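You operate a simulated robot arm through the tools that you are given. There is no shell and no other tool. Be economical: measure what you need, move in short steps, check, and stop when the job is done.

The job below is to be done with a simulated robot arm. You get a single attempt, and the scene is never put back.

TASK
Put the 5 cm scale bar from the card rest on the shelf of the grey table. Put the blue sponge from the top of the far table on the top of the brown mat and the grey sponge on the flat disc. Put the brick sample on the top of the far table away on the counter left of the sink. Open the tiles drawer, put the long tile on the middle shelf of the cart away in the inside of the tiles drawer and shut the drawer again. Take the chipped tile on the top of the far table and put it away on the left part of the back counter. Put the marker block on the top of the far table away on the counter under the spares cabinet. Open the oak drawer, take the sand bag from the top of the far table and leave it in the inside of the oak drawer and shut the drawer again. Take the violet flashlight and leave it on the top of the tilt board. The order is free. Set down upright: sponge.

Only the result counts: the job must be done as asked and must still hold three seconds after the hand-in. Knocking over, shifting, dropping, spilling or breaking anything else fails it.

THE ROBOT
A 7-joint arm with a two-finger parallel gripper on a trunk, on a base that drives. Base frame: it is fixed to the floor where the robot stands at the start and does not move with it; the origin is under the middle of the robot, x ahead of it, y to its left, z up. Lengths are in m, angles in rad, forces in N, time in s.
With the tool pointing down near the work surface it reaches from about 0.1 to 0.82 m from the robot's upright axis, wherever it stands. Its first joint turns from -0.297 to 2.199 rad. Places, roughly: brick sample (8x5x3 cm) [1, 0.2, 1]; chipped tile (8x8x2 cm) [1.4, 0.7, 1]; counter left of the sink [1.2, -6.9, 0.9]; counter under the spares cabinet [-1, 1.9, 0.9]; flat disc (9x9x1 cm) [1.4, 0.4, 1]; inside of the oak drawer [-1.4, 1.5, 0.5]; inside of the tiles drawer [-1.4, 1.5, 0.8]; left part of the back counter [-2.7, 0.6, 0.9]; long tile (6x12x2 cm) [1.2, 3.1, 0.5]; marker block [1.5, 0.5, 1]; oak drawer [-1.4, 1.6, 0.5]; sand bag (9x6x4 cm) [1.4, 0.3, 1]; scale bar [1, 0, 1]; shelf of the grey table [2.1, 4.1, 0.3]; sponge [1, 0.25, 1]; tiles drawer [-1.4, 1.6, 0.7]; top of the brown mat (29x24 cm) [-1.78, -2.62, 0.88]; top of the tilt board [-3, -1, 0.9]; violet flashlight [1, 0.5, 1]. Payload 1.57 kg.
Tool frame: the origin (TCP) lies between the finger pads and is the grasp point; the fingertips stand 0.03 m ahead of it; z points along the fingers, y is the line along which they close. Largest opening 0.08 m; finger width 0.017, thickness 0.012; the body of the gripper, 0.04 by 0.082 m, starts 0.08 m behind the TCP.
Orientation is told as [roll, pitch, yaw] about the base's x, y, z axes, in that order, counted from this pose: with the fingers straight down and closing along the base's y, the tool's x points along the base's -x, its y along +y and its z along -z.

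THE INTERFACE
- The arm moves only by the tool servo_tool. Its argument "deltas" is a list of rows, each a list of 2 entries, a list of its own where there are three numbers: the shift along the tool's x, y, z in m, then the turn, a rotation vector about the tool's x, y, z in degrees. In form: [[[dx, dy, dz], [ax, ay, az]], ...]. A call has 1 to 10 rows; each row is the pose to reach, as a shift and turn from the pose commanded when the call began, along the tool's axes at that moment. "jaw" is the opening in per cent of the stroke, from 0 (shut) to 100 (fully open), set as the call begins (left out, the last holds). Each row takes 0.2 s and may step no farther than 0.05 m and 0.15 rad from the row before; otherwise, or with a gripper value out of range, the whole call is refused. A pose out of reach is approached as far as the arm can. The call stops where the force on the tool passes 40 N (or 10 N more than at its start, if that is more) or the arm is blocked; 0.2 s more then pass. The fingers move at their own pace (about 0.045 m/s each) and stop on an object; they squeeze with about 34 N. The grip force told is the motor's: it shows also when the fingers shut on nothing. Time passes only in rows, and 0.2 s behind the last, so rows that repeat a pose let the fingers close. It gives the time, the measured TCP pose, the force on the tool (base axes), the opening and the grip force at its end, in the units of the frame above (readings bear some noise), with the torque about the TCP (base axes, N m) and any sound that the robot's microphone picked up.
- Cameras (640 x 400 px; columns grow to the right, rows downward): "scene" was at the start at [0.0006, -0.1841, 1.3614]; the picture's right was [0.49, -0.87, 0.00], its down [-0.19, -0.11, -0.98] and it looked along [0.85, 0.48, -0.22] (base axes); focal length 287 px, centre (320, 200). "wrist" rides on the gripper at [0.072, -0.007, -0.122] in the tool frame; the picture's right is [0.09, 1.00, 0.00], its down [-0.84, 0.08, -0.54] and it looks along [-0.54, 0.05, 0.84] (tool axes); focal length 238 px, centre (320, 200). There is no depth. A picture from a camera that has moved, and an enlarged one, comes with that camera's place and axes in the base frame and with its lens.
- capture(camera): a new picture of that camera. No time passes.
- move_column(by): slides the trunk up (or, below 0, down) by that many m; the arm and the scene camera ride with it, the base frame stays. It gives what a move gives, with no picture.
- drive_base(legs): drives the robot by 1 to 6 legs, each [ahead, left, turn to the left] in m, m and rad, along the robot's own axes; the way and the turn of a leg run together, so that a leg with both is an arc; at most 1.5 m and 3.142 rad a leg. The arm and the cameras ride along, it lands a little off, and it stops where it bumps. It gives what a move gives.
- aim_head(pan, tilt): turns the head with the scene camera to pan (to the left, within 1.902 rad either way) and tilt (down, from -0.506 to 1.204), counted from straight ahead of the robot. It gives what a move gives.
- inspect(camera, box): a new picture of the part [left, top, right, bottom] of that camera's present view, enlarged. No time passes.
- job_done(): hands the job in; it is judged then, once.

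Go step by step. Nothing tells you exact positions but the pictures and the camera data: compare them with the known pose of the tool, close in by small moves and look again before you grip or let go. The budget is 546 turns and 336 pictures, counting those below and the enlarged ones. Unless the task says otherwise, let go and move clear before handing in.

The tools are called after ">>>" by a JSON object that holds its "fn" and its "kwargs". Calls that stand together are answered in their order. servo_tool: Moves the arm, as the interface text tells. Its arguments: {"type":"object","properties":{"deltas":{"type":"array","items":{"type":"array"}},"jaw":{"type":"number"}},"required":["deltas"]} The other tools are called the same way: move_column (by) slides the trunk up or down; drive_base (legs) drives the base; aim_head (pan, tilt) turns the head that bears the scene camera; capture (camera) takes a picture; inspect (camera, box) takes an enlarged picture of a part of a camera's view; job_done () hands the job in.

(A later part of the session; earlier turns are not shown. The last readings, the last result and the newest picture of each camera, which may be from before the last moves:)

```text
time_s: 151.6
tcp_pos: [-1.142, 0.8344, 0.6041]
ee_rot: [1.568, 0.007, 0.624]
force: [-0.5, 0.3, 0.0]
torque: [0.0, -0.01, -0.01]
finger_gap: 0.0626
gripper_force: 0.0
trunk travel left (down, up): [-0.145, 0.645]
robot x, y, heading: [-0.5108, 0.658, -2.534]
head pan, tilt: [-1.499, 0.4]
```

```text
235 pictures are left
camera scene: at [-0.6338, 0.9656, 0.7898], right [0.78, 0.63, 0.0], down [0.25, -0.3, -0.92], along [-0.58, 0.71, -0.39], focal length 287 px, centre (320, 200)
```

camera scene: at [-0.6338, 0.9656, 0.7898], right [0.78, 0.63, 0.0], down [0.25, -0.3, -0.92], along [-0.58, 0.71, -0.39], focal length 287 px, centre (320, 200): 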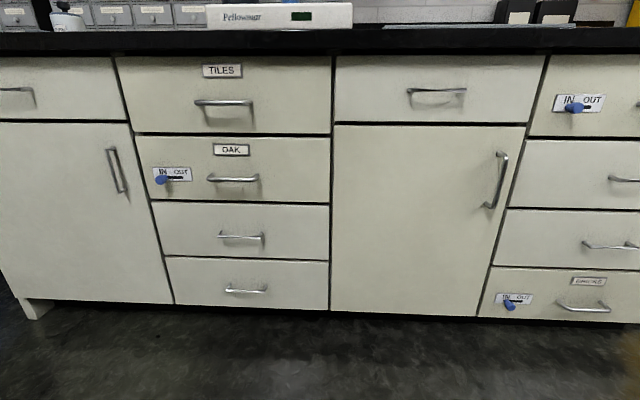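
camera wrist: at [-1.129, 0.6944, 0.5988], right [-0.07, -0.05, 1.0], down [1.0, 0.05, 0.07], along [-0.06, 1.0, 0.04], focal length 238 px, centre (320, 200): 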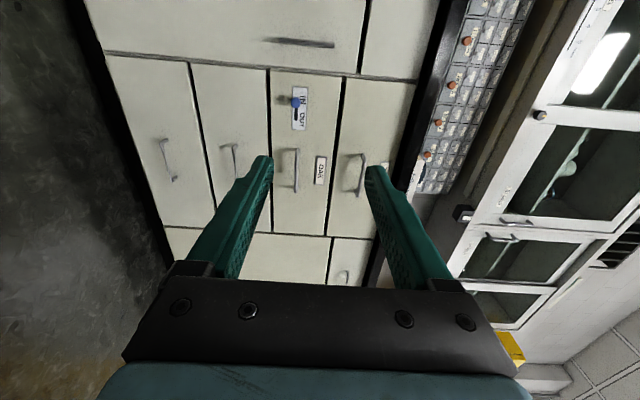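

>>> {"fn": "servo_tool", "kwargs": {"deltas": [[[-0.025, -0.004, 0.0315], [0, 0, 0]], [[-0.05, -0.008, 0.063], [0, 0, 0]], [[-0.075, -0.011, 0.0945], [0, 0, 0]], [[-0.1, -0.015, 0.126], [0, 0, 0]], [[-0.125, -0.019, 0.1575], [0, 0, 0]], [[-0.15, -0.023, 0.189], [0, 0, 0]], [[-0.175, -0.027, 0.2205], [0, 0, 0]], [[-0.2, -0.03, 0.252], [0, 0, 0]], [[-0.226, -0.034, 0.284], [0, 0, 0]]]}}

>>> {"fn": "capture", "kwargs": {"camera": "wrist"}}

>>> {"fn": "capture", "kwargs": {"camera": "scene"}}

```text
time_s: 153.6
tcp_pos: [-1.1268, 1.1964, 0.5682]
ee_rot: [1.569, 0.007, 0.629]
force: [-0.1, -0.5, -1.0]
torque: [0.01, -0.01, -0.02]
finger_gap: 0.0624
gripper_force: 0.1
trunk travel left (down, up): [-0.145, 0.645]
robot x, y, heading: [-0.506, 0.6568, -2.528]
head pan, tilt: [-1.499, 0.4]
```

```text
234 pictures are left
camera wrist: at [-1.1133, 1.0551, 0.5623], right [-0.07, -0.05, 1.0], down [1.0, 0.05, 0.07], along [-0.06, 1.0, 0.04], focal length 238 px, centre (320, 200)
```

wrist: 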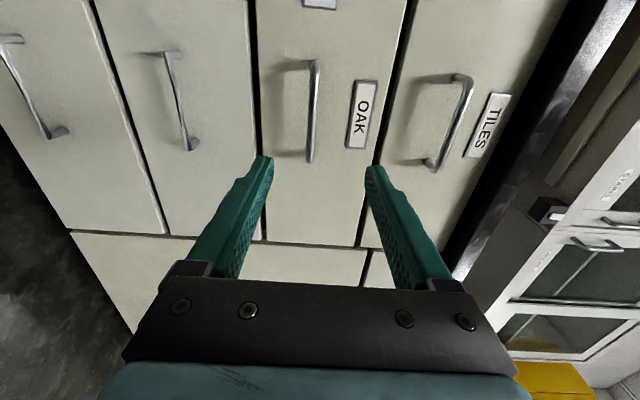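

```text
233 pictures are left
camera scene: at [-0.6339, 0.9655, 0.7898], right [0.78, 0.63, 0.0], down [0.25, -0.3, -0.92], along [-0.58, 0.71, -0.39], focal length 287 px, centre (320, 200)
```

scene: 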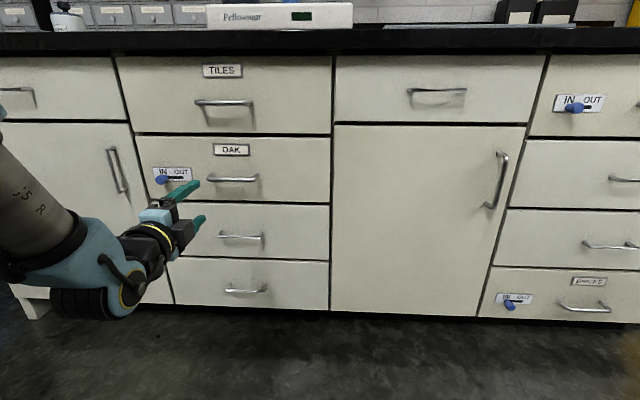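

>>> {"fn": "servo_tool", "kwargs": {"deltas": [[[0.004, -0.004, 0.04], [0, 0, 0]], [[0.007, -0.009, 0.08], [0, 0, 0]], [[0.01, -0.009, 0.115], [0, 0, 0]]]}}

>>> {"fn": "capture", "kwargs": {"camera": "wrist"}}

>>> {"fn": "inspect", "kwargs": {"camera": "scene", "box": [120, 130, 340, 270]}}

```text
time_s: 154.3
tcp_pos: [-1.2004, 1.2847, 0.56]
ee_rot: [1.568, 0.007, 0.626]
force: [1.1, 0.3, -0.4]
torque: [0.02, -0.01, -0.02]
finger_gap: 0.0622
gripper_force: 0.1
trunk travel left (down, up): [-0.145, 0.645]
robot x, y, heading: [-0.5061, 0.6563, -2.531]
head pan, tilt: [-1.499, 0.4]
```

```text
232 pictures are left
camera wrist: at [-1.1879, 1.1439, 0.5541], right [-0.07, -0.05, 1.0], down [1.0, 0.05, 0.07], along [-0.06, 1.0, 0.04], focal length 238 px, centre (320, 200)
```

wrist: 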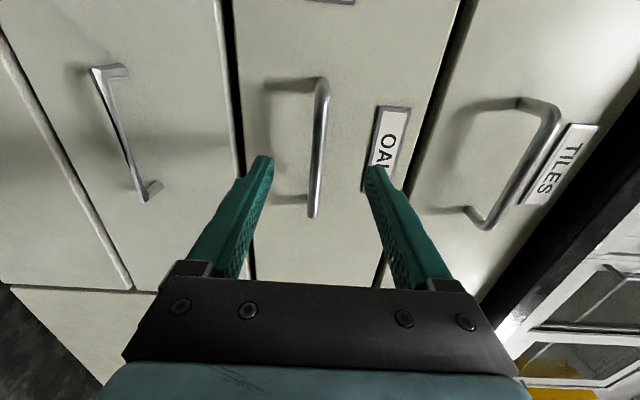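

```text
2.86 times, centred on (230, 200) of scene
camera zoom: at [-0.6338, 0.9656, 0.7898], right [0.78, 0.63, 0.0], down [0.25, -0.3, -0.92], along [-0.58, 0.71, -0.39], focal length 820 px, centre (577, 200)
```

zoom: 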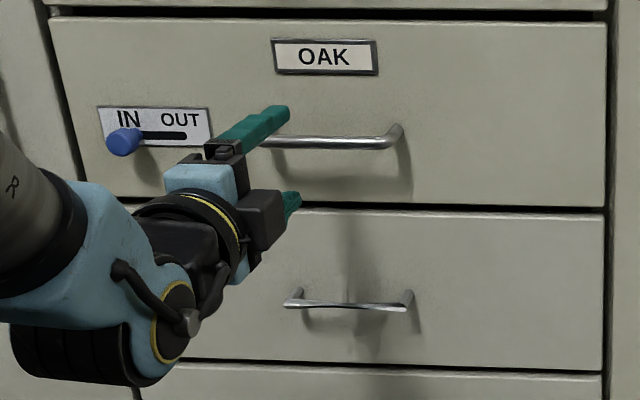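

>>> {"fn": "servo_tool", "kwargs": {"deltas": [[[0, 0, 0.02], [0, 0, 0]], [[0, 0, 0.04], [0, 0, 0]], [[0, 0, 0.055], [0, 0, 0]]]}}

>>> {"fn": "capture", "kwargs": {"camera": "wrist"}}

```text
time_s: 155.2
tcp_pos: [-1.2336, 1.3294, 0.5606]
ee_rot: [1.57, 0.007, 0.626]
force: [0.1, 0.1, -1.0]
torque: [0.01, 0.02, -0.01]
finger_gap: 0.0623
gripper_force: 0.1
trunk travel left (down, up): [-0.145, 0.645]
robot x, y, heading: [-0.5078, 0.6617, -2.53]
head pan, tilt: [-1.499, 0.4]
```

```text
230 pictures are left
camera wrist: at [-1.2207, 1.189, 0.5542], right [-0.07, -0.05, 1.0], down [1.0, 0.05, 0.07], along [-0.06, 1.0, 0.04], focal length 238 px, centre (320, 200)
```

wrist: 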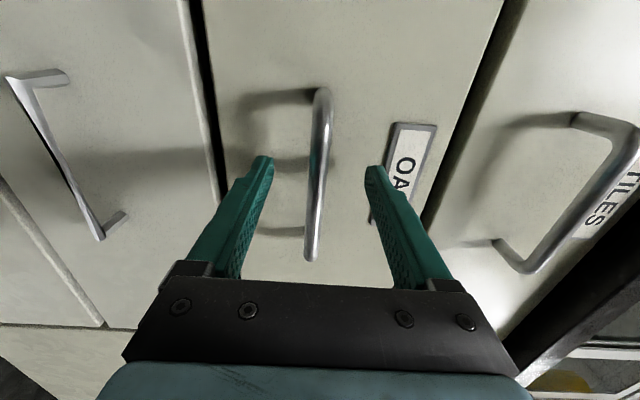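

>>> {"fn": "servo_tool", "kwargs": {"deltas": [[[0, -0.001, 0.007], [0, 0, 0]], [[0, -0.001, 0.014], [0, 0, 0]]]}}

>>> {"fn": "servo_tool", "kwargs": {"deltas": [[[0, 0, 0], [0, 0, 0]], [[0, 0, 0], [0, 0, 0]], [[0, 0, 0], [0, 0, 0]], [[0, 0, 0], [0, 0, 0]], [[0, 0, 0], [0, 0, 0]]], "jaw": 0}}

>>> {"fn": "capture", "kwargs": {"camera": "wrist"}}

```text
time_s: 155.8
tcp_pos: [-1.2412, 1.3409, 0.5577]
ee_rot: [1.571, 0.008, 0.628]
force: [-0.4, 0.4, 0.3]
torque: [-0.03, 0.0, 0.01]
finger_gap: 0.0626
gripper_force: 0.1
trunk travel left (down, up): [-0.145, 0.645]
robot x, y, heading: [-0.5072, 0.6559, -2.527]
head pan, tilt: [-1.499, 0.4]
```

```text
time_s: 156.9
tcp_pos: [-1.243, 1.34, 0.5589]
ee_rot: [1.569, 0.009, 0.627]
force: [0.1, 0.1, 1.3]
torque: [0.21, -0.26, 0.0]
finger_gap: 0.0117
gripper_force: 29.2
trunk travel left (down, up): [-0.145, 0.645]
robot x, y, heading: [-0.5076, 0.6596, -2.531]
head pan, tilt: [-1.499, 0.4]
```

```text
229 pictures are left
camera wrist: at [-1.2287, 1.2003, 0.5523], right [-0.07, -0.05, 1.0], down [1.0, 0.05, 0.07], along [-0.06, 1.0, 0.05], focal length 238 px, centre (320, 200)
```

wrist: 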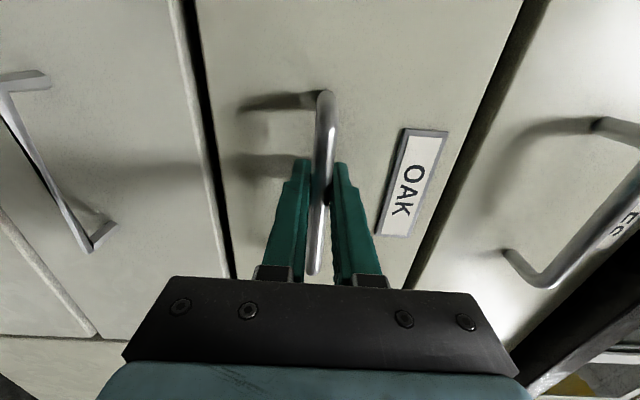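

Gripped the oak handle. I'll pull a few centimetres to test whether the lock holds it.

>>> {"fn": "servo_tool", "kwargs": {"deltas": [[[0, 0, -0.01], [0, 0, 0]], [[0, 0, -0.02], [0, 0, 0]], [[0, 0, -0.03], [0, 0, 0]]]}}

>>> {"fn": "capture", "kwargs": {"camera": "scene"}}

```text
time_s: 157.8
tcp_pos: [-1.2237, 1.3171, 0.5578]
ee_rot: [1.569, 0.008, 0.627]
force: [-1.7, 2.4, 2.1]
torque: [0.18, -0.29, -0.47]
finger_gap: 0.0118
gripper_force: 28.7
trunk travel left (down, up): [-0.145, 0.645]
robot x, y, heading: [-0.5097, 0.6625, -2.531]
head pan, tilt: [-1.499, 0.4]
```

```text
228 pictures are left
camera scene: at [-0.6338, 0.9656, 0.7897], right [0.78, 0.63, 0.0], down [0.25, -0.3, -0.92], along [-0.58, 0.71, -0.39], focal length 287 px, centre (320, 200)
```

scene: 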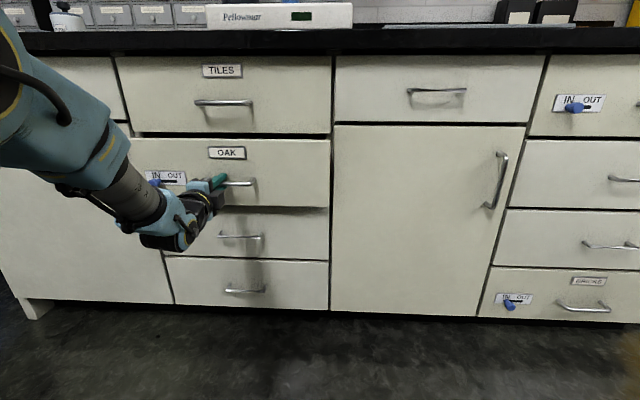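

It slides freely. Pulling on.

>>> {"fn": "servo_tool", "kwargs": {"deltas": [[[0, 0, -0.03], [0, 0, 0]], [[0, 0, -0.06], [0, 0, 0]], [[0, 0, -0.09], [0, 0, 0]], [[0, 0, -0.12], [0, 0, 0]], [[0, 0, -0.15], [0, 0, 0]], [[0, 0, -0.18], [0, 0, 0]], [[0, 0, -0.21], [0, 0, 0]]]}}

>>> {"fn": "capture", "kwargs": {"camera": "scene"}}

```text
time_s: 159.3
tcp_pos: [-1.1011, 1.1473, 0.5574]
ee_rot: [1.57, 0.006, 0.628]
force: [5.3, -0.7, -0.2]
torque: [0.16, -0.25, 0.84]
finger_gap: 0.0118
gripper_force: 28.9
trunk travel left (down, up): [-0.145, 0.645]
robot x, y, heading: [-0.5085, 0.6575, -2.531]
head pan, tilt: [-1.499, 0.4]
```

```text
227 pictures are left
camera scene: at [-0.6336, 0.9655, 0.7898], right [0.78, 0.63, 0.0], down [0.25, -0.3, -0.92], along [-0.58, 0.72, -0.39], focal length 287 px, centre (320, 200)
```

scene: 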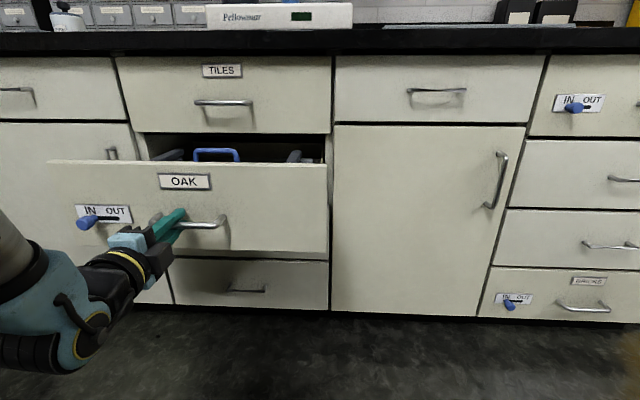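

>>> {"fn": "servo_tool", "kwargs": {"deltas": [[[0, 0, -0.03], [0, 0, 0]], [[0, 0, -0.06], [0, 0, 0]], [[0, 0, -0.08], [0, 0, 0]]]}}

>>> {"fn": "capture", "kwargs": {"camera": "scene"}}

```text
time_s: 160.2
tcp_pos: [-1.0545, 1.0807, 0.5586]
ee_rot: [1.571, 0.008, 0.627]
force: [5.5, 3.1, 5.1]
torque: [0.17, -0.24, -0.49]
finger_gap: 0.012
gripper_force: 28.8
trunk travel left (down, up): [-0.145, 0.645]
robot x, y, heading: [-0.5068, 0.6572, -2.532]
head pan, tilt: [-1.499, 0.4]
```

```text
226 pictures are left
camera scene: at [-0.6336, 0.9656, 0.7899], right [0.78, 0.63, 0.0], down [0.25, -0.3, -0.92], along [-0.58, 0.72, -0.39], focal length 287 px, centre (320, 200)
```

scene: 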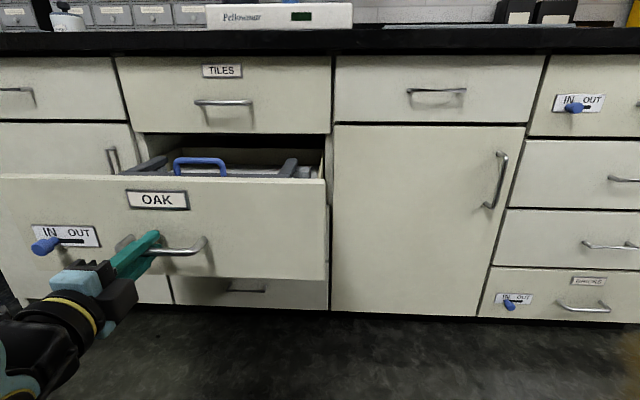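

Opened about 0.32 m. Letting go of the handle, backing off, then raising to look inside.

>>> {"fn": "servo_tool", "kwargs": {"deltas": [[[0, 0, 0], [0, 0, 0]], [[0, 0, 0], [0, 0, 0]], [[0, 0, 0], [0, 0, 0]], [[0, 0, -0.03], [0, 0, 0]], [[0, 0, -0.07], [0, 0, 0]], [[0, 0, -0.1], [0, 0, 0]]], "jaw": 60}}

>>> {"fn": "move_column", "kwargs": {"by": 0.5}}

>>> {"fn": "aim_head", "kwargs": {"pan": -1.5, "tilt": 0.8}}

>>> {"fn": "capture", "kwargs": {"camera": "scene"}}

```text
time_s: 161.6
tcp_pos: [-1.0594, 1.0617, 0.5516]
ee_rot: [1.568, 0.008, 0.629]
force: [0.0, 0.0, 0.1]
torque: [-0.02, -0.03, 0.01]
finger_gap: 0.0482
gripper_force: 0.0
out of reach, approached as far as the arm can: row 4, 5, 6
trunk travel left (down, up): [-0.145, 0.645]
robot x, y, heading: [-0.5075, 0.6587, -2.529]
head pan, tilt: [-1.499, 0.4]
```

```text
refused: 0.5 is not a number from -0.4 to 0.4
```

```text
time_s: 162.4
tcp_pos: [-1.0592, 1.0599, 0.5523]
ee_rot: [1.569, 0.008, 0.628]
force: [-0.4, 0.3, 0.1]
torque: [0.0, -0.02, -0.03]
finger_gap: 0.048
gripper_force: 0.1
trunk travel left (down, up): [-0.145, 0.645]
robot x, y, heading: [-0.5064, 0.6593, -2.531]
head pan, tilt: [-1.499, 0.799]
```

```text
225 pictures are left
camera scene: at [-0.6262, 0.9563, 0.7547], right [0.78, 0.63, 0.0], down [0.45, -0.56, -0.7], along [-0.44, 0.54, -0.72], focal length 287 px, centre (320, 200)
```

scene: 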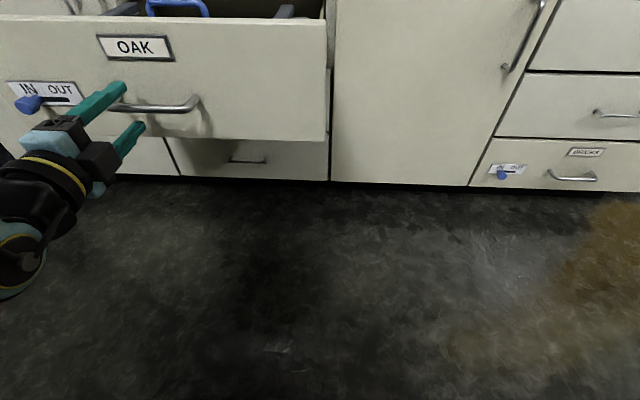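

The fingers still straddle the bar; I'll back the base off to clear them.

>>> {"fn": "drive_base", "kwargs": {"legs": [[0, 0.15, 0]]}}

>>> {"fn": "move_column", "kwargs": {"by": 0.4}}

>>> {"fn": "capture", "kwargs": {"camera": "scene"}}

```text
time_s: 163.8
tcp_pos: [-0.9731, 0.935, 0.5524]
ee_rot: [1.568, 0.007, 0.627]
force: [0.0, 0.5, 0.8]
torque: [-0.02, 0.0, -0.01]
finger_gap: 0.0478
gripper_force: 0.1
trunk travel left (down, up): [-0.145, 0.645]
robot x, y, heading: [-0.4218, 0.5373, -2.529]
head pan, tilt: [-1.499, 0.799]
```

```text
time_s: 167.6
tcp_pos: [-0.972, 0.935, 0.9531]
ee_rot: [1.568, 0.009, 0.628]
force: [0.1, -0.6, 0.0]
torque: [0.03, -0.04, -0.02]
finger_gap: 0.0479
gripper_force: 0.0
trunk travel left (down, up): [-0.545, 0.245]
robot x, y, heading: [-0.4209, 0.5287, -2.528]
head pan, tilt: [-1.499, 0.799]
```

```text
224 pictures are left
camera scene: at [-0.5388, 0.8313, 1.1546], right [0.78, 0.63, 0.0], down [0.45, -0.56, -0.7], along [-0.44, 0.54, -0.72], focal length 287 px, centre (320, 200)
```

scene: 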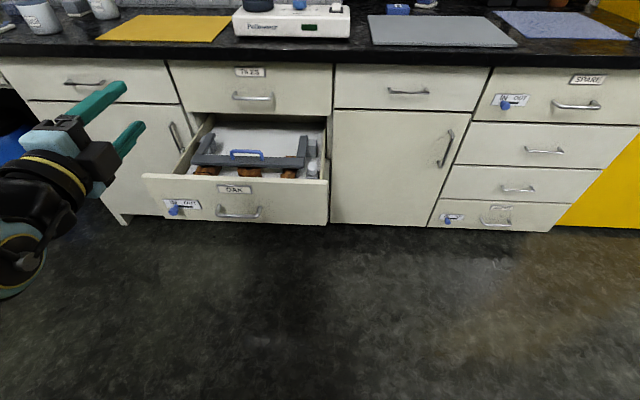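

>>> {"fn": "inspect", "kwargs": {"camera": "scene", "box": [130, 100, 350, 230]}}

```text
2.91 times, centred on (240, 165) of scene
camera zoom: at [-0.5388, 0.8313, 1.1546], right [0.78, 0.63, 0.0], down [0.45, -0.56, -0.7], along [-0.44, 0.54, -0.72], focal length 835 px, centre (553, 302)
```

zoom: 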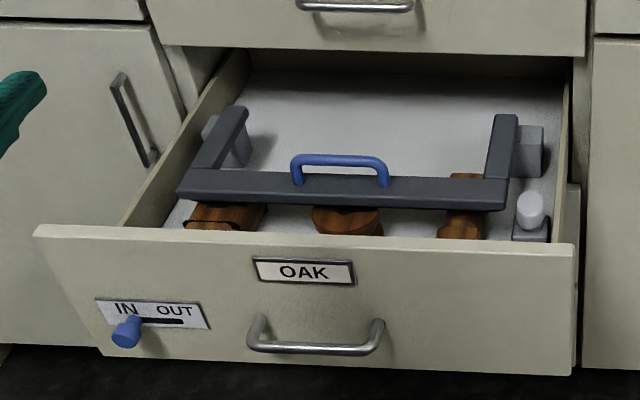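

Inside the oak drawer there is free floor behind the dark bar. I'll put the tool vertical again and go back for the sand bag.

>>> {"fn": "servo_tool", "kwargs": {"deltas": [[[0, 0, 0], [8, 0, 0]], [[0, 0, 0], [16, 0, 0]], [[0, 0, 0], [24, 0, 0]], [[0, 0, 0], [32, 0, 0]], [[0, 0, 0], [40, 0, 0]], [[0, 0, 0], [48, 0, 0]], [[0, 0, 0], [56, 0, 0]], [[0, 0, 0], [64, 0, 0]], [[0, 0, 0], [72, 0, 0]], [[0, 0, 0], [80, 0, 0]]], "jaw": 100}}

>>> {"fn": "servo_tool", "kwargs": {"deltas": [[[0, 0, 0], [5, 0, 0]], [[0, 0, 0], [9.9, 0, 0]]]}}

>>> {"fn": "move_column", "kwargs": {"by": 0.24}}

>>> {"fn": "drive_base", "kwargs": {"legs": [[0, 0, 3.141], [0.95, 0, 0.02], [0, -0.25, 0]]}}

>>> {"fn": "aim_head", "kwargs": {"pan": -1.2, "tilt": 0.6}}

>>> {"fn": "capture", "kwargs": {"camera": "scene"}}

```text
time_s: 169.8
tcp_pos: [-0.9725, 0.9348, 0.9533]
ee_rot: [0.173, 0.007, 0.628]
force: [0.2, -0.1, 0.4]
torque: [0.03, 0.02, 0.01]
finger_gap: 0.0802
gripper_force: 0.1
trunk travel left (down, up): [-0.545, 0.245]
robot x, y, heading: [-0.4218, 0.534, -2.53]
head pan, tilt: [-1.499, 0.799]
```

```text
time_s: 170.4
tcp_pos: [-0.9709, 0.9346, 0.9517]
ee_rot: [-0.002, 0.008, 0.628]
force: [0.2, -0.9, 0.5]
torque: [0.02, 0.01, -0.02]
finger_gap: 0.08
gripper_force: 0.0
trunk travel left (down, up): [-0.545, 0.245]
robot x, y, heading: [-0.4185, 0.5315, -2.53]
head pan, tilt: [-1.499, 0.799]
```

```text
time_s: 172.9
tcp_pos: [-0.971, 0.9357, 1.1924]
ee_rot: [0.0, 0.008, 0.628]
force: [-0.5, 1.0, 0.6]
torque: [-0.02, -0.02, -0.02]
finger_gap: 0.0797
gripper_force: 0.1
trunk travel left (down, up): [-0.785, 0.005]
robot x, y, heading: [-0.4227, 0.536, -2.532]
head pan, tilt: [-1.499, 0.799]
```

```text
time_s: 186.9
tcp_pos: [1.0728, 0.6092, 1.1929]
ee_rot: [0.001, 0.007, -2.421]
force: [0.5, 0.1, 0.7]
torque: [0.01, -0.01, 0.01]
finger_gap: 0.0801
gripper_force: 0.1
trunk travel left (down, up): [-0.785, 0.005]
robot x, y, heading: [0.4864, 0.9529, 0.699]
head pan, tilt: [-1.499, 0.799]
```

```text
time_s: 187.7
tcp_pos: [1.0727, 0.6083, 1.1931]
ee_rot: [0.001, 0.006, -2.422]
force: [-0.2, 1.0, -0.8]
torque: [0.03, 0.04, -0.03]
finger_gap: 0.0799
gripper_force: 0.0
trunk travel left (down, up): [-0.785, 0.005]
robot x, y, heading: [0.4869, 0.9534, 0.7]
head pan, tilt: [-1.201, 0.6]
```

```text
222 pictures are left
camera scene: at [0.6514, 0.6876, 1.4115], right [-0.48, -0.88, 0.0], down [-0.5, 0.27, -0.82], along [0.72, -0.39, -0.57], focal length 287 px, centre (320, 200)
```

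scene: 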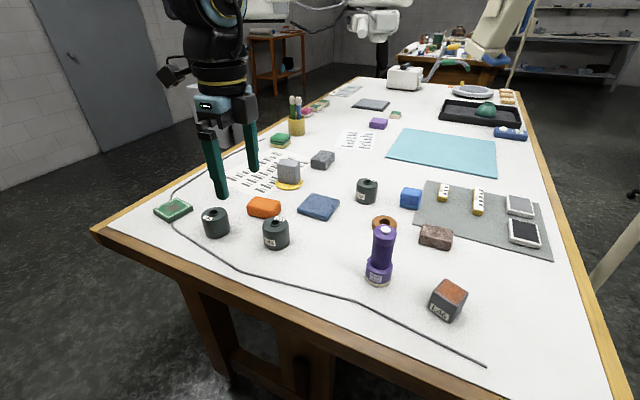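

>>> {"fn": "drive_base", "kwargs": {"legs": [[0, 0, -0.07], [0.03, -0.2, 0]]}}

>>> {"fn": "capture", "kwargs": {"camera": "wrist"}}

```text
time_s: 189.8
tcp_pos: [1.1897, 0.4236, 1.1924]
ee_rot: [-0.002, 0.007, -2.493]
force: [0.1, 0.1, 0.6]
torque: [0.0, -0.03, 0.01]
finger_gap: 0.0798
gripper_force: 0.1
trunk travel left (down, up): [-0.785, 0.005]
robot x, y, heading: [0.628, 0.812, 0.634]
head pan, tilt: [-1.201, 0.6]
```

```text
221 pictures are left
camera wrist: at [1.2421, 0.4722, 1.3155], right [0.68, -0.74, 0.0], down [-0.62, -0.57, 0.54], along [-0.39, -0.36, -0.84], focal length 238 px, centre (320, 200)
```

wrist: 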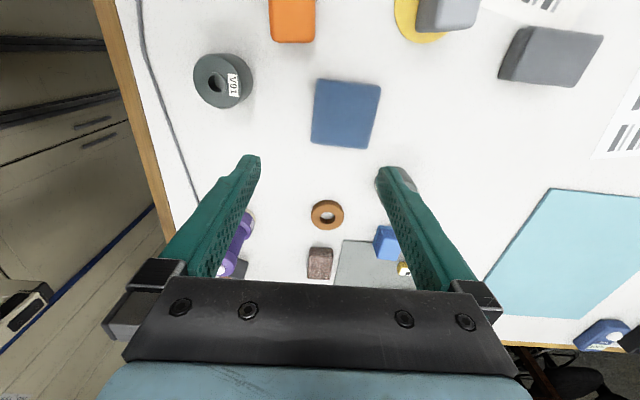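

>>> {"fn": "servo_tool", "kwargs": {"deltas": [[[0, 0, 0], [0, 0, -8]], [[0, 0, 0], [0, 0, -16]], [[0, 0, 0], [0, 0, -24]], [[0, 0, 0], [0, 0, -32]], [[0.014, 0.044, 0], [0, 0, -40]], [[0.028, 0.088, 0], [0, 0, -48]], [[0.043, 0.132, 0], [0, 0, -56]], [[0.058, 0.176, 0], [0, 0, -64]], [[0.072, 0.22, 0], [0, 0, -72]], [[0.0873, 0.2656, 0], [0, 0, -80]]]}}

>>> {"fn": "servo_tool", "kwargs": {"deltas": [[[0, 0, 0], [0, 0, -8]], [[0, 0, 0.04], [0, 0, -15]]]}}

>>> {"fn": "capture", "kwargs": {"camera": "wrist"}}

```text
time_s: 192.0
tcp_pos: [1.3837, 0.3088, 1.1807]
ee_rot: [0.006, 0.002, -1.093]
force: [-0.1, -0.1, 0.8]
torque: [-0.05, -0.01, 0.04]
finger_gap: 0.0802
gripper_force: 0.1
out of reach, approached as far as the arm can: row 9, 10
trunk travel left (down, up): [-0.785, 0.005]
robot x, y, heading: [0.6261, 0.8105, 0.632]
head pan, tilt: [-1.201, 0.6]
```

```text
time_s: 192.6
tcp_pos: [1.3831, 0.3089, 1.1411]
ee_rot: [0.008, -0.001, -0.833]
force: [0.2, -0.3, 0.0]
torque: [0.01, -0.01, -0.03]
finger_gap: 0.08
gripper_force: 0.1
trunk travel left (down, up): [-0.785, 0.005]
robot x, y, heading: [0.6304, 0.8152, 0.631]
head pan, tilt: [-1.201, 0.6]
```

```text
220 pictures are left
camera wrist: at [1.3283, 0.3581, 1.2633], right [0.67, 0.74, 0.01], down [0.62, -0.57, 0.54], along [0.41, -0.36, -0.84], focal length 238 px, centre (320, 200)
```

wrist: 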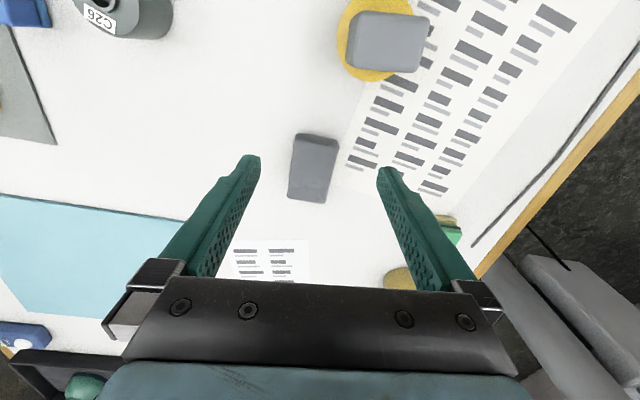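

>>> {"fn": "servo_tool", "kwargs": {"deltas": [[[-0.028, -0.003, 0.02], [0, 0, 3]], [[-0.056, -0.006, 0.04], [0, 0, 6]], [[-0.056, -0.006, 0.07], [0, 0, 6]]]}}

>>> {"fn": "capture", "kwargs": {"camera": "wrist"}}

```text
time_s: 193.4
tcp_pos: [1.3969, 0.2898, 1.0768]
ee_rot: [0.008, -0.002, -0.94]
force: [-0.2, -0.4, 0.3]
torque: [-0.01, -0.03, -0.01]
finger_gap: 0.08
gripper_force: 0.0
out of reach, approached as far as the arm can: row 1, 2, 3
trunk travel left (down, up): [-0.785, 0.005]
robot x, y, heading: [0.6297, 0.8084, 0.636]
head pan, tilt: [-1.201, 0.6]
```

```text
219 pictures are left
camera wrist: at [1.3477, 0.3448, 1.1995], right [0.75, 0.66, 0.01], down [0.55, -0.63, 0.54], along [0.37, -0.4, -0.84], focal length 238 px, centre (320, 200)
```

wrist: 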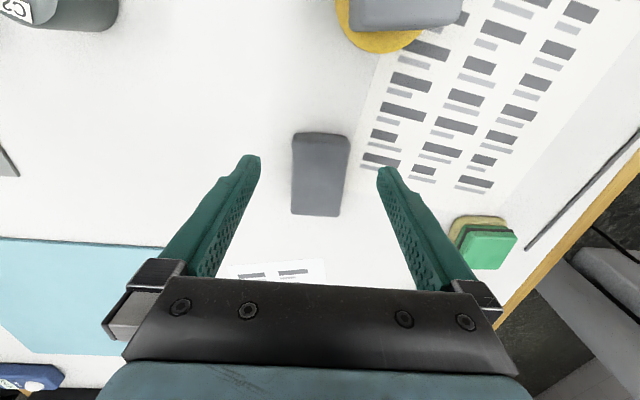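

>>> {"fn": "aim_head", "kwargs": {"pan": -1.4, "tilt": 1.2}}

>>> {"fn": "capture", "kwargs": {"camera": "scene"}}

```text
time_s: 194.4
tcp_pos: [1.3975, 0.2907, 1.0764]
ee_rot: [0.007, -0.001, -0.938]
force: [0.9, 0.3, -0.6]
torque: [0.0, 0.0, 0.0]
finger_gap: 0.08
gripper_force: 0.2
trunk travel left (down, up): [-0.785, 0.005]
robot x, y, heading: [0.6302, 0.8131, 0.631]
head pan, tilt: [-1.4, 1.201]
```

```text
218 pictures are left
camera scene: at [0.7416, 0.5406, 1.3669], right [-0.69, -0.72, 0.0], down [-0.67, 0.65, -0.36], along [0.26, -0.25, -0.93], focal length 287 px, centre (320, 200)
```

scene: 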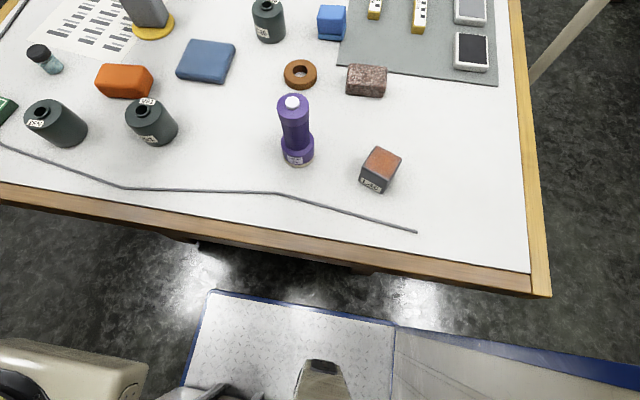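

>>> {"fn": "drive_base", "kwargs": {"legs": [[0, -0.04, 0]]}}

>>> {"fn": "servo_tool", "kwargs": {"deltas": [[[0.032, 0.001, 0], [0, 0, 0]], [[0.032, 0.001, 0.03], [0, 0, 0]]]}}

>>> {"fn": "capture", "kwargs": {"camera": "wrist"}}

```text
time_s: 195.3
tcp_pos: [1.4189, 0.2596, 1.0765]
ee_rot: [0.009, 0.0, -0.939]
force: [0.1, -0.3, -0.2]
torque: [-0.04, 0.0, 0.01]
finger_gap: 0.0799
gripper_force: 0.1
trunk travel left (down, up): [-0.785, 0.005]
robot x, y, heading: [0.6595, 0.7781, 0.627]
head pan, tilt: [-1.4, 1.201]
```

```text
time_s: 195.9
tcp_pos: [1.4036, 0.286, 1.0452]
ee_rot: [0.01, -0.003, -0.94]
force: [-0.7, -0.3, -0.7]
torque: [0.01, 0.02, -0.04]
finger_gap: 0.08
gripper_force: 0.0
trunk travel left (down, up): [-0.785, 0.005]
robot x, y, heading: [0.6545, 0.7772, 0.634]
head pan, tilt: [-1.4, 1.201]
```

```text
217 pictures are left
camera wrist: at [1.3547, 0.3398, 1.1677], right [0.75, 0.66, 0.01], down [0.55, -0.63, 0.54], along [0.37, -0.4, -0.84], focal length 238 px, centre (320, 200)
```

wrist: 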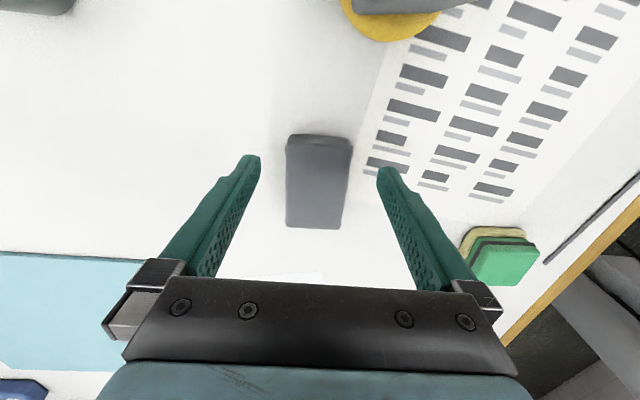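

>>> {"fn": "servo_tool", "kwargs": {"deltas": [[[-0.033, 0.001, 0], [0, 0, 0]], [[-0.033, 0.001, 0.03], [0, 0, 0]], [[-0.033, 0.001, 0.058], [0, 0, 0]]]}}

>>> {"fn": "capture", "kwargs": {"camera": "wrist"}}

```text
time_s: 196.7
tcp_pos: [1.4236, 0.2598, 0.988]
ee_rot: [0.007, 0.001, -0.938]
force: [-0.1, 0.4, 0.4]
torque: [0.01, 0.0, -0.02]
finger_gap: 0.08
gripper_force: 0.1
trunk travel left (down, up): [-0.785, 0.005]
robot x, y, heading: [0.6529, 0.7798, 0.63]
head pan, tilt: [-1.4, 1.201]
```

```text
216 pictures are left
camera wrist: at [1.3748, 0.3134, 1.1099], right [0.75, 0.66, 0.01], down [0.55, -0.63, 0.54], along [0.36, -0.4, -0.84], focal length 238 px, centre (320, 200)
```

wrist: 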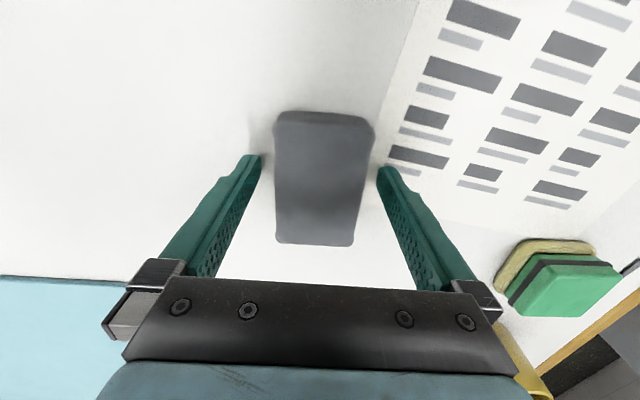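

Centred on the sand bag. Closing and lifting.

>>> {"fn": "servo_tool", "kwargs": {"deltas": [[[0, 0, 0.002], [0, 0, 0]], [[0, 0, 0.002], [0, 0, 0]], [[0, 0, 0.002], [0, 0, 0]], [[0, 0, 0.002], [0, 0, 0]]], "jaw": 0}}

>>> {"fn": "servo_tool", "kwargs": {"deltas": [[[0, 0, -0.03], [0, 0, 0]], [[0, 0, -0.07], [0, 0, 0]], [[0.02, 0, -0.11], [0, 0, 0]], [[0.05, 0, -0.14], [0, 0, 0]]]}}

>>> {"fn": "capture", "kwargs": {"camera": "wrist"}}

```text
time_s: 197.7
tcp_pos: [1.423, 0.259, 0.9875]
ee_rot: [0.007, -0.001, -0.938]
force: [-1.2, -1.1, 0.3]
torque: [-0.18, 0.08, 0.01]
finger_gap: 0.0576
gripper_force: 33.5
trunk travel left (down, up): [-0.785, 0.005]
robot x, y, heading: [0.6493, 0.7824, 0.632]
head pan, tilt: [-1.4, 1.201]
```

```text
time_s: 198.7
tcp_pos: [1.3916, 0.301, 1.1248]
ee_rot: [0.007, 0.003, -0.938]
force: [0.8, -0.5, -3.8]
torque: [0.06, 0.05, -0.03]
finger_gap: 0.0579
gripper_force: 33.4
trunk travel left (down, up): [-0.785, 0.005]
robot x, y, heading: [0.6552, 0.7811, 0.635]
head pan, tilt: [-1.4, 1.201]
```

```text
215 pictures are left
camera wrist: at [1.3435, 0.3542, 1.2479], right [0.75, 0.66, 0.01], down [0.55, -0.63, 0.54], along [0.36, -0.4, -0.84], focal length 238 px, centre (320, 200)
```

wrist: 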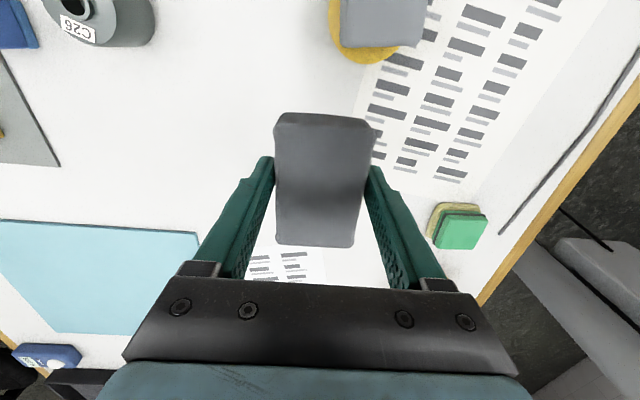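

The sand bag is held (it weighs a bit). I'll fold in and drive back to the oak drawer.

>>> {"fn": "servo_tool", "kwargs": {"deltas": [[[0.04, 0, -0.02], [0, 0, 0]], [[0.08, 0, -0.04], [0, 0, 0]], [[0.12, 0, -0.06], [0, 0, 0]], [[0.165, 0, -0.06], [0, 0, 0]], [[0.21, 0, -0.06], [0, 0, 0]], [[0.25, 0, -0.06], [0, 0, 0]]]}}

>>> {"fn": "drive_base", "kwargs": {"legs": [[0, 0.43, 0], [-0.8, 0, 0], [0, 0, 3.141]]}}

>>> {"fn": "aim_head", "kwargs": {"pan": -1.5, "tilt": 0.8}}

>>> {"fn": "capture", "kwargs": {"camera": "scene"}}

```text
time_s: 200.1
tcp_pos: [1.246, 0.4992, 1.1867]
ee_rot: [0.006, -0.001, -0.939]
force: [0.3, 0.2, -2.9]
torque: [0.06, 0.02, 0.0]
finger_gap: 0.0576
gripper_force: 34.3
trunk travel left (down, up): [-0.785, 0.005]
robot x, y, heading: [0.6516, 0.7804, 0.631]
head pan, tilt: [-1.4, 1.201]
```

```text
time_s: 213.9
tcp_pos: [-0.8285, 0.9479, 1.1879]
ee_rot: [0.007, -0.002, 2.182]
force: [-0.6, 0.0, -3.5]
torque: [-0.03, -0.02, 0.0]
finger_gap: 0.0577
gripper_force: 34.0
trunk travel left (down, up): [-0.785, 0.005]
robot x, y, heading: [-0.2378, 0.6546, -2.524]
head pan, tilt: [-1.4, 1.201]
```

```text
time_s: 214.7
tcp_pos: [-0.8272, 0.948, 1.1878]
ee_rot: [0.007, 0.001, 2.185]
force: [0.0, -0.1, -3.2]
torque: [-0.01, -0.01, 0.02]
finger_gap: 0.0577
gripper_force: 34.0
trunk travel left (down, up): [-0.785, 0.005]
robot x, y, heading: [-0.2361, 0.657, -2.527]
head pan, tilt: [-1.499, 0.799]
```

```text
214 pictures are left
camera scene: at [-0.3593, 0.9535, 1.3945], right [0.77, 0.63, 0.0], down [0.45, -0.56, -0.7], along [-0.44, 0.54, -0.72], focal length 287 px, centre (320, 200)
```

scene: 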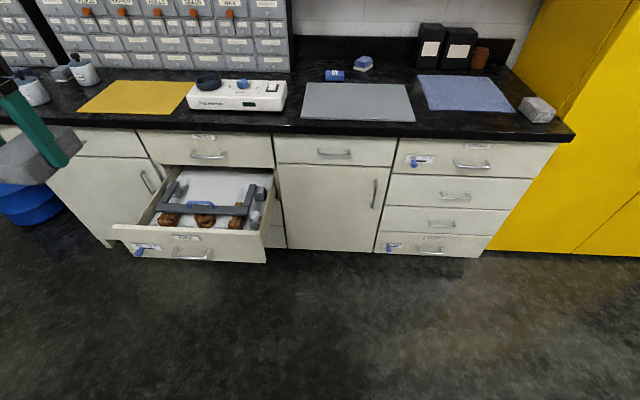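

>>> {"fn": "drive_base", "kwargs": {"legs": [[0.1, -0.25, 0]]}}

>>> {"fn": "aim_head", "kwargs": {"pan": -1.4, "tilt": 0.95}}

>>> {"fn": "capture", "kwargs": {"camera": "scene"}}

```text
time_s: 216.6
tcp_pos: [-1.0513, 1.0961, 1.1864]
ee_rot: [0.006, 0.0, 2.183]
force: [1.0, 0.4, -3.5]
torque: [0.0, -0.04, 0.03]
finger_gap: 0.0576
gripper_force: 33.5
trunk travel left (down, up): [-0.785, 0.005]
robot x, y, heading: [-0.4668, 0.805, -2.527]
head pan, tilt: [-1.499, 0.799]
```

```text
time_s: 217.3
tcp_pos: [-1.052, 1.0966, 1.1878]
ee_rot: [0.007, 0.001, 2.183]
force: [-0.4, -0.1, -2.7]
torque: [-0.04, -0.03, 0.01]
finger_gap: 0.0575
gripper_force: 34.0
trunk travel left (down, up): [-0.785, 0.005]
robot x, y, heading: [-0.4633, 0.8067, -2.526]
head pan, tilt: [-1.4, 0.949]
```

```text
213 pictures are left
camera scene: at [-0.584, 1.0912, 1.3831], right [0.71, 0.71, 0.0], down [0.57, -0.58, -0.58], along [-0.41, 0.41, -0.81], focal length 287 px, centre (320, 200)
```

scene: 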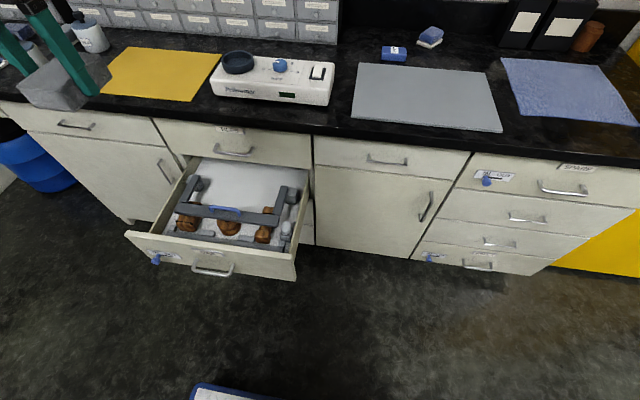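

>>> {"fn": "inspect", "kwargs": {"camera": "scene", "box": [115, 130, 325, 285]}}

```text
2.58 times, centred on (220, 208) of scene
camera zoom: at [-0.584, 1.0912, 1.3831], right [0.71, 0.71, 0.0], down [0.57, -0.58, -0.58], along [-0.41, 0.41, -0.81], focal length 741 px, centre (578, 181)
```

zoom: 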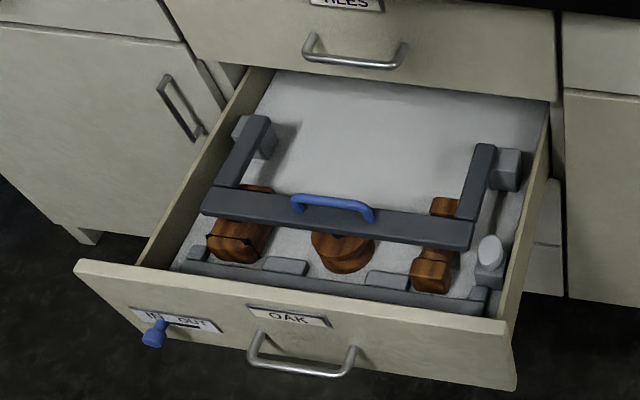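

The free floor accessible from above lies close to the TILES face, so I'll tilt the hand ~18° to clear the handle. First lower, advance a bit, tilt, and look.

>>> {"fn": "move_column", "kwargs": {"by": -0.38}}

>>> {"fn": "servo_tool", "kwargs": {"deltas": [[[-0.04, 0, 0], [0, -4, 0]], [[-0.08, 0, 0], [0, -8, 0]], [[-0.12, 0, 0], [0, -12, 0]], [[-0.16, 0, 0], [0, -15, 0]], [[-0.19, 0, 0.03], [0, -18, 0]]]}}

>>> {"fn": "capture", "kwargs": {"camera": "wrist"}}

>>> {"fn": "capture", "kwargs": {"camera": "scene"}}

```text
time_s: 221.0
tcp_pos: [-1.0522, 1.0957, 0.8073]
ee_rot: [0.006, 0.0, 2.183]
force: [-0.7, 0.3, -2.8]
torque: [-0.03, -0.05, 0.0]
finger_gap: 0.0574
gripper_force: 33.6
trunk travel left (down, up): [-0.405, 0.385]
robot x, y, heading: [-0.465, 0.8052, -2.526]
head pan, tilt: [-1.4, 0.949]
```

```text
time_s: 222.2
tcp_pos: [-1.1625, 1.252, 0.7801]
ee_rot: [0.009, -0.316, 2.181]
force: [-0.1, -0.2, -2.3]
torque: [-0.04, -0.03, 0.01]
finger_gap: 0.0576
gripper_force: 34.2
trunk travel left (down, up): [-0.405, 0.385]
robot x, y, heading: [-0.4626, 0.8075, -2.525]
head pan, tilt: [-1.4, 0.949]
```

```text
211 pictures are left
camera wrist: at [-1.095, 1.1706, 0.8733], right [-0.76, -0.64, -0.02], down [-0.42, 0.47, 0.78], along [-0.49, 0.6, -0.63], focal length 238 px, centre (320, 200)
```

wrist: 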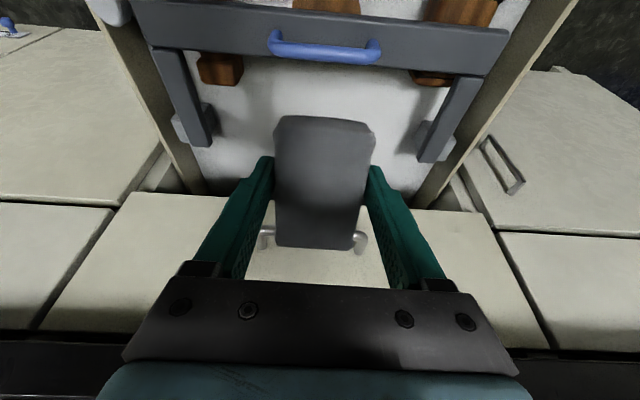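

```text
210 pictures are left
camera scene: at [-0.5838, 1.091, 1.0032], right [0.71, 0.71, 0.0], down [0.57, -0.58, -0.58], along [-0.41, 0.41, -0.81], focal length 287 px, centre (320, 200)
```

scene: 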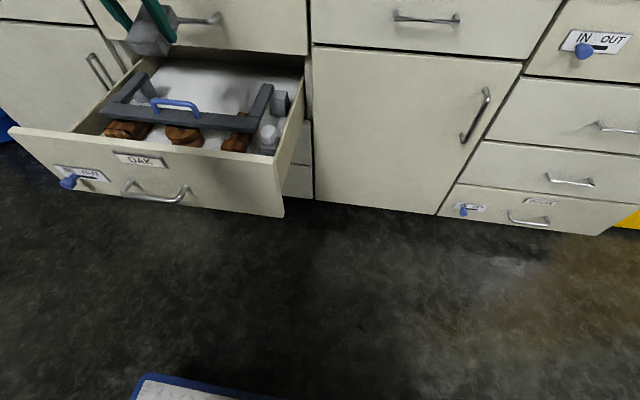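

>>> {"fn": "servo_tool", "kwargs": {"deltas": [[[0, 0, 0.04], [0, 0, 0]], [[0, 0, 0.08], [0, 0, 0]], [[0, 0, 0.12], [0, 0, 0]], [[0, 0, 0.158], [0, 0, 0]]]}}

>>> {"fn": "capture", "kwargs": {"camera": "wrist"}}

>>> {"fn": "inspect", "kwargs": {"camera": "scene", "box": [0, 0, 320, 220]}}

```text
time_s: 223.2
tcp_pos: [-1.1913, 1.2924, 0.6287]
ee_rot: [0.008, -0.316, 2.181]
force: [0.3, 0.7, -3.1]
torque: [-0.02, 0.0, 0.0]
finger_gap: 0.0577
gripper_force: 33.8
trunk travel left (down, up): [-0.405, 0.385]
robot x, y, heading: [-0.4636, 0.8022, -2.523]
head pan, tilt: [-1.4, 0.949]
```

```text
209 pictures are left
camera wrist: at [-1.1245, 1.2109, 0.7227], right [-0.76, -0.64, -0.02], down [-0.42, 0.47, 0.78], along [-0.49, 0.6, -0.63], focal length 238 px, centre (320, 200)
```

wrist: 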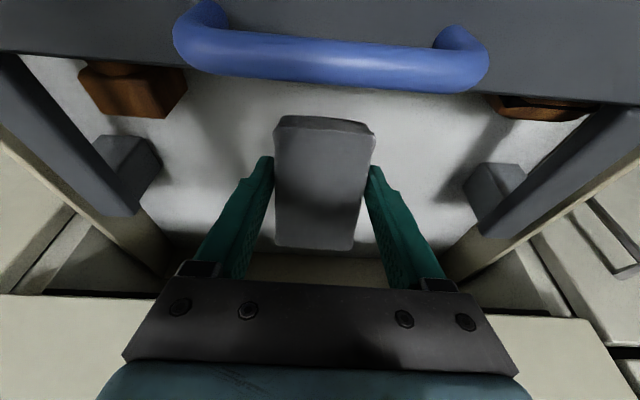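

```text
1.82 times, centred on (160, 110) of scene
camera zoom: at [-0.5838, 1.091, 1.0032], right [0.71, 0.71, 0.0], down [0.57, -0.58, -0.58], along [-0.41, 0.41, -0.81], focal length 522 px, centre (611, 364)
```

zoom: 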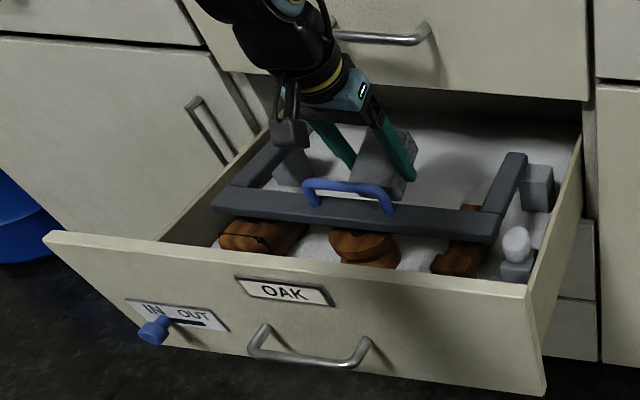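

The wrist camera would meet the blue handle of the insert if I went straight down. I'll go back up, turn the tool 90° so the bag lies along the drawer width and the camera sits aside, and tilt about the other axis.

>>> {"fn": "servo_tool", "kwargs": {"deltas": [[[0, 0, -0.04], [0, 0, 0]], [[0, 0, -0.08], [0, 0, 0]], [[0, 0, -0.12], [0, 0, 0]], [[0, 0, -0.158], [0, 0, 0]], [[0.03, 0, -0.19], [0, 6, 0]], [[0.06, 0, -0.21], [0, 12, 0]], [[0.09, 0, -0.22], [0, 18.1, 0]]]}}

>>> {"fn": "servo_tool", "kwargs": {"deltas": [[[0, 0, 0], [0, 0, 8.5]], [[0, 0, 0], [0, 0, 17]], [[0, 0, 0], [0, 0, 25.5]], [[0, 0, 0], [0, 0, 34]], [[0, 0, 0], [0, 0, 42.5]], [[0, 0, 0], [0, 0, 51]], [[0, 0, 0], [0, 0, 59.5]], [[0, 0, 0], [0, 0, 68]], [[0, 0, 0], [0, 0, 76.5]], [[0, 0, 0], [0, 0, 85]]]}}

>>> {"fn": "servo_tool", "kwargs": {"deltas": [[[0, 0, 0], [0, 0, 4]], [[0, 0, 0], [-6, 0, 4]], [[0, 0, 0], [-12, 0, 4]], [[0, 0, 0], [-18, 0, 4]]]}}

>>> {"fn": "capture", "kwargs": {"camera": "wrist"}}

```text
time_s: 224.8
tcp_pos: [-1.1008, 1.1672, 0.8091]
ee_rot: [0.007, 0.004, 2.183]
force: [0.3, 0.3, -2.4]
torque: [-0.01, -0.04, -0.05]
finger_gap: 0.0576
gripper_force: 33.8
trunk travel left (down, up): [-0.405, 0.385]
robot x, y, heading: [-0.4671, 0.8031, -2.521]
head pan, tilt: [-1.4, 0.949]
```

```text
time_s: 227.0
tcp_pos: [-1.1007, 1.1662, 0.8078]
ee_rot: [-0.002, 0.006, 0.699]
force: [-0.3, 0.1, -2.6]
torque: [0.0, -0.01, 0.02]
finger_gap: 0.0574
gripper_force: 33.9
trunk travel left (down, up): [-0.405, 0.385]
robot x, y, heading: [-0.4617, 0.8037, -2.52]
head pan, tilt: [-1.4, 0.949]
```

```text
time_s: 228.0
tcp_pos: [-1.1016, 1.1666, 0.8077]
ee_rot: [0.316, 0.018, 0.63]
force: [0.5, -0.1, -3.1]
torque: [-0.05, -0.03, -0.02]
finger_gap: 0.0579
gripper_force: 34.1
trunk travel left (down, up): [-0.405, 0.385]
robot x, y, heading: [-0.4611, 0.8053, -2.529]
head pan, tilt: [-1.4, 0.949]
```

```text
207 pictures are left
camera wrist: at [-1.1315, 1.0906, 0.9239], right [-0.63, 0.71, 0.31], down [0.74, 0.42, 0.52], along [0.24, 0.56, -0.79], focal length 238 px, centre (320, 200)
```

wrist: 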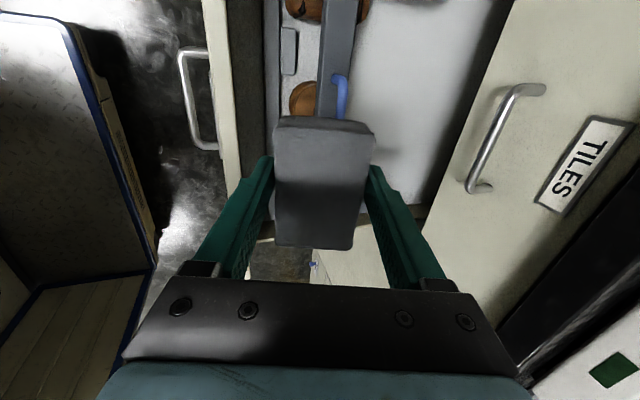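

>>> {"fn": "servo_tool", "kwargs": {"deltas": [[[0, 0.033, 0.011], [0, 0, 0]], [[0, 0.066, 0.022], [0, 0, 0]], [[0, 0.099, 0.032], [0, 0, 0]], [[0, 0.099, 0.072], [0, 0, 0]], [[0, 0.099, 0.112], [0, 0, 0]], [[0, 0.099, 0.152], [0, 0, 0]], [[0, 0.099, 0.182], [0, 0, 0]]]}}

>>> {"fn": "capture", "kwargs": {"camera": "wrist"}}

>>> {"fn": "inspect", "kwargs": {"camera": "scene", "box": [0, 0, 320, 220]}}

```text
time_s: 229.6
tcp_pos: [-1.1919, 1.2866, 0.6691]
ee_rot: [0.313, 0.02, 0.633]
force: [0.6, 0.3, -2.4]
torque: [0.01, 0.01, 0.03]
finger_gap: 0.0576
gripper_force: 34.1
trunk travel left (down, up): [-0.405, 0.385]
robot x, y, heading: [-0.4662, 0.8061, -2.528]
head pan, tilt: [-1.4, 0.949]
```

```text
206 pictures are left
camera wrist: at [-1.2224, 1.2096, 0.7828], right [-0.63, 0.71, 0.31], down [0.74, 0.42, 0.52], along [0.24, 0.56, -0.79], focal length 238 px, centre (320, 200)
```

wrist: 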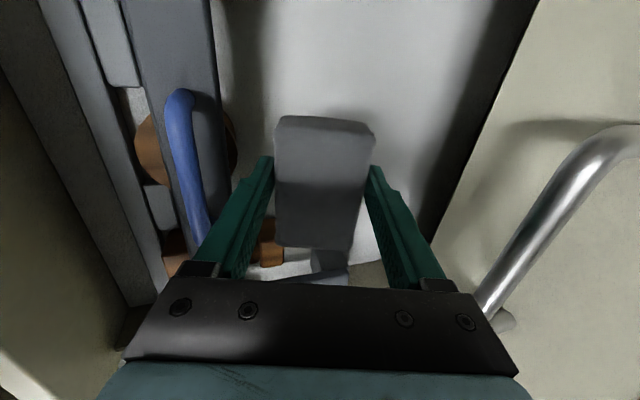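

```text
1.82 times, centred on (160, 110) of scene
camera zoom: at [-0.5839, 1.091, 1.0032], right [0.71, 0.71, 0.0], down [0.57, -0.58, -0.58], along [-0.41, 0.41, -0.81], focal length 522 px, centre (611, 364)
```

zoom: 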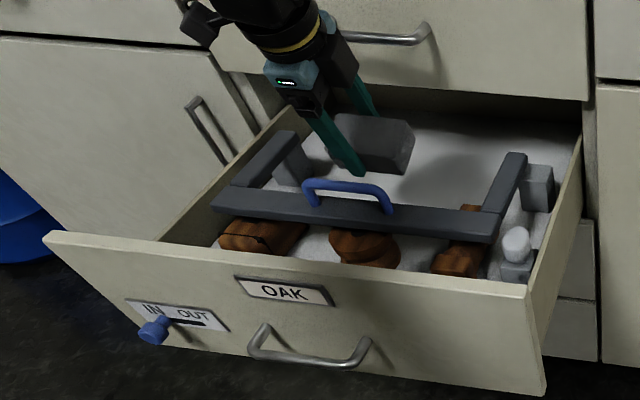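

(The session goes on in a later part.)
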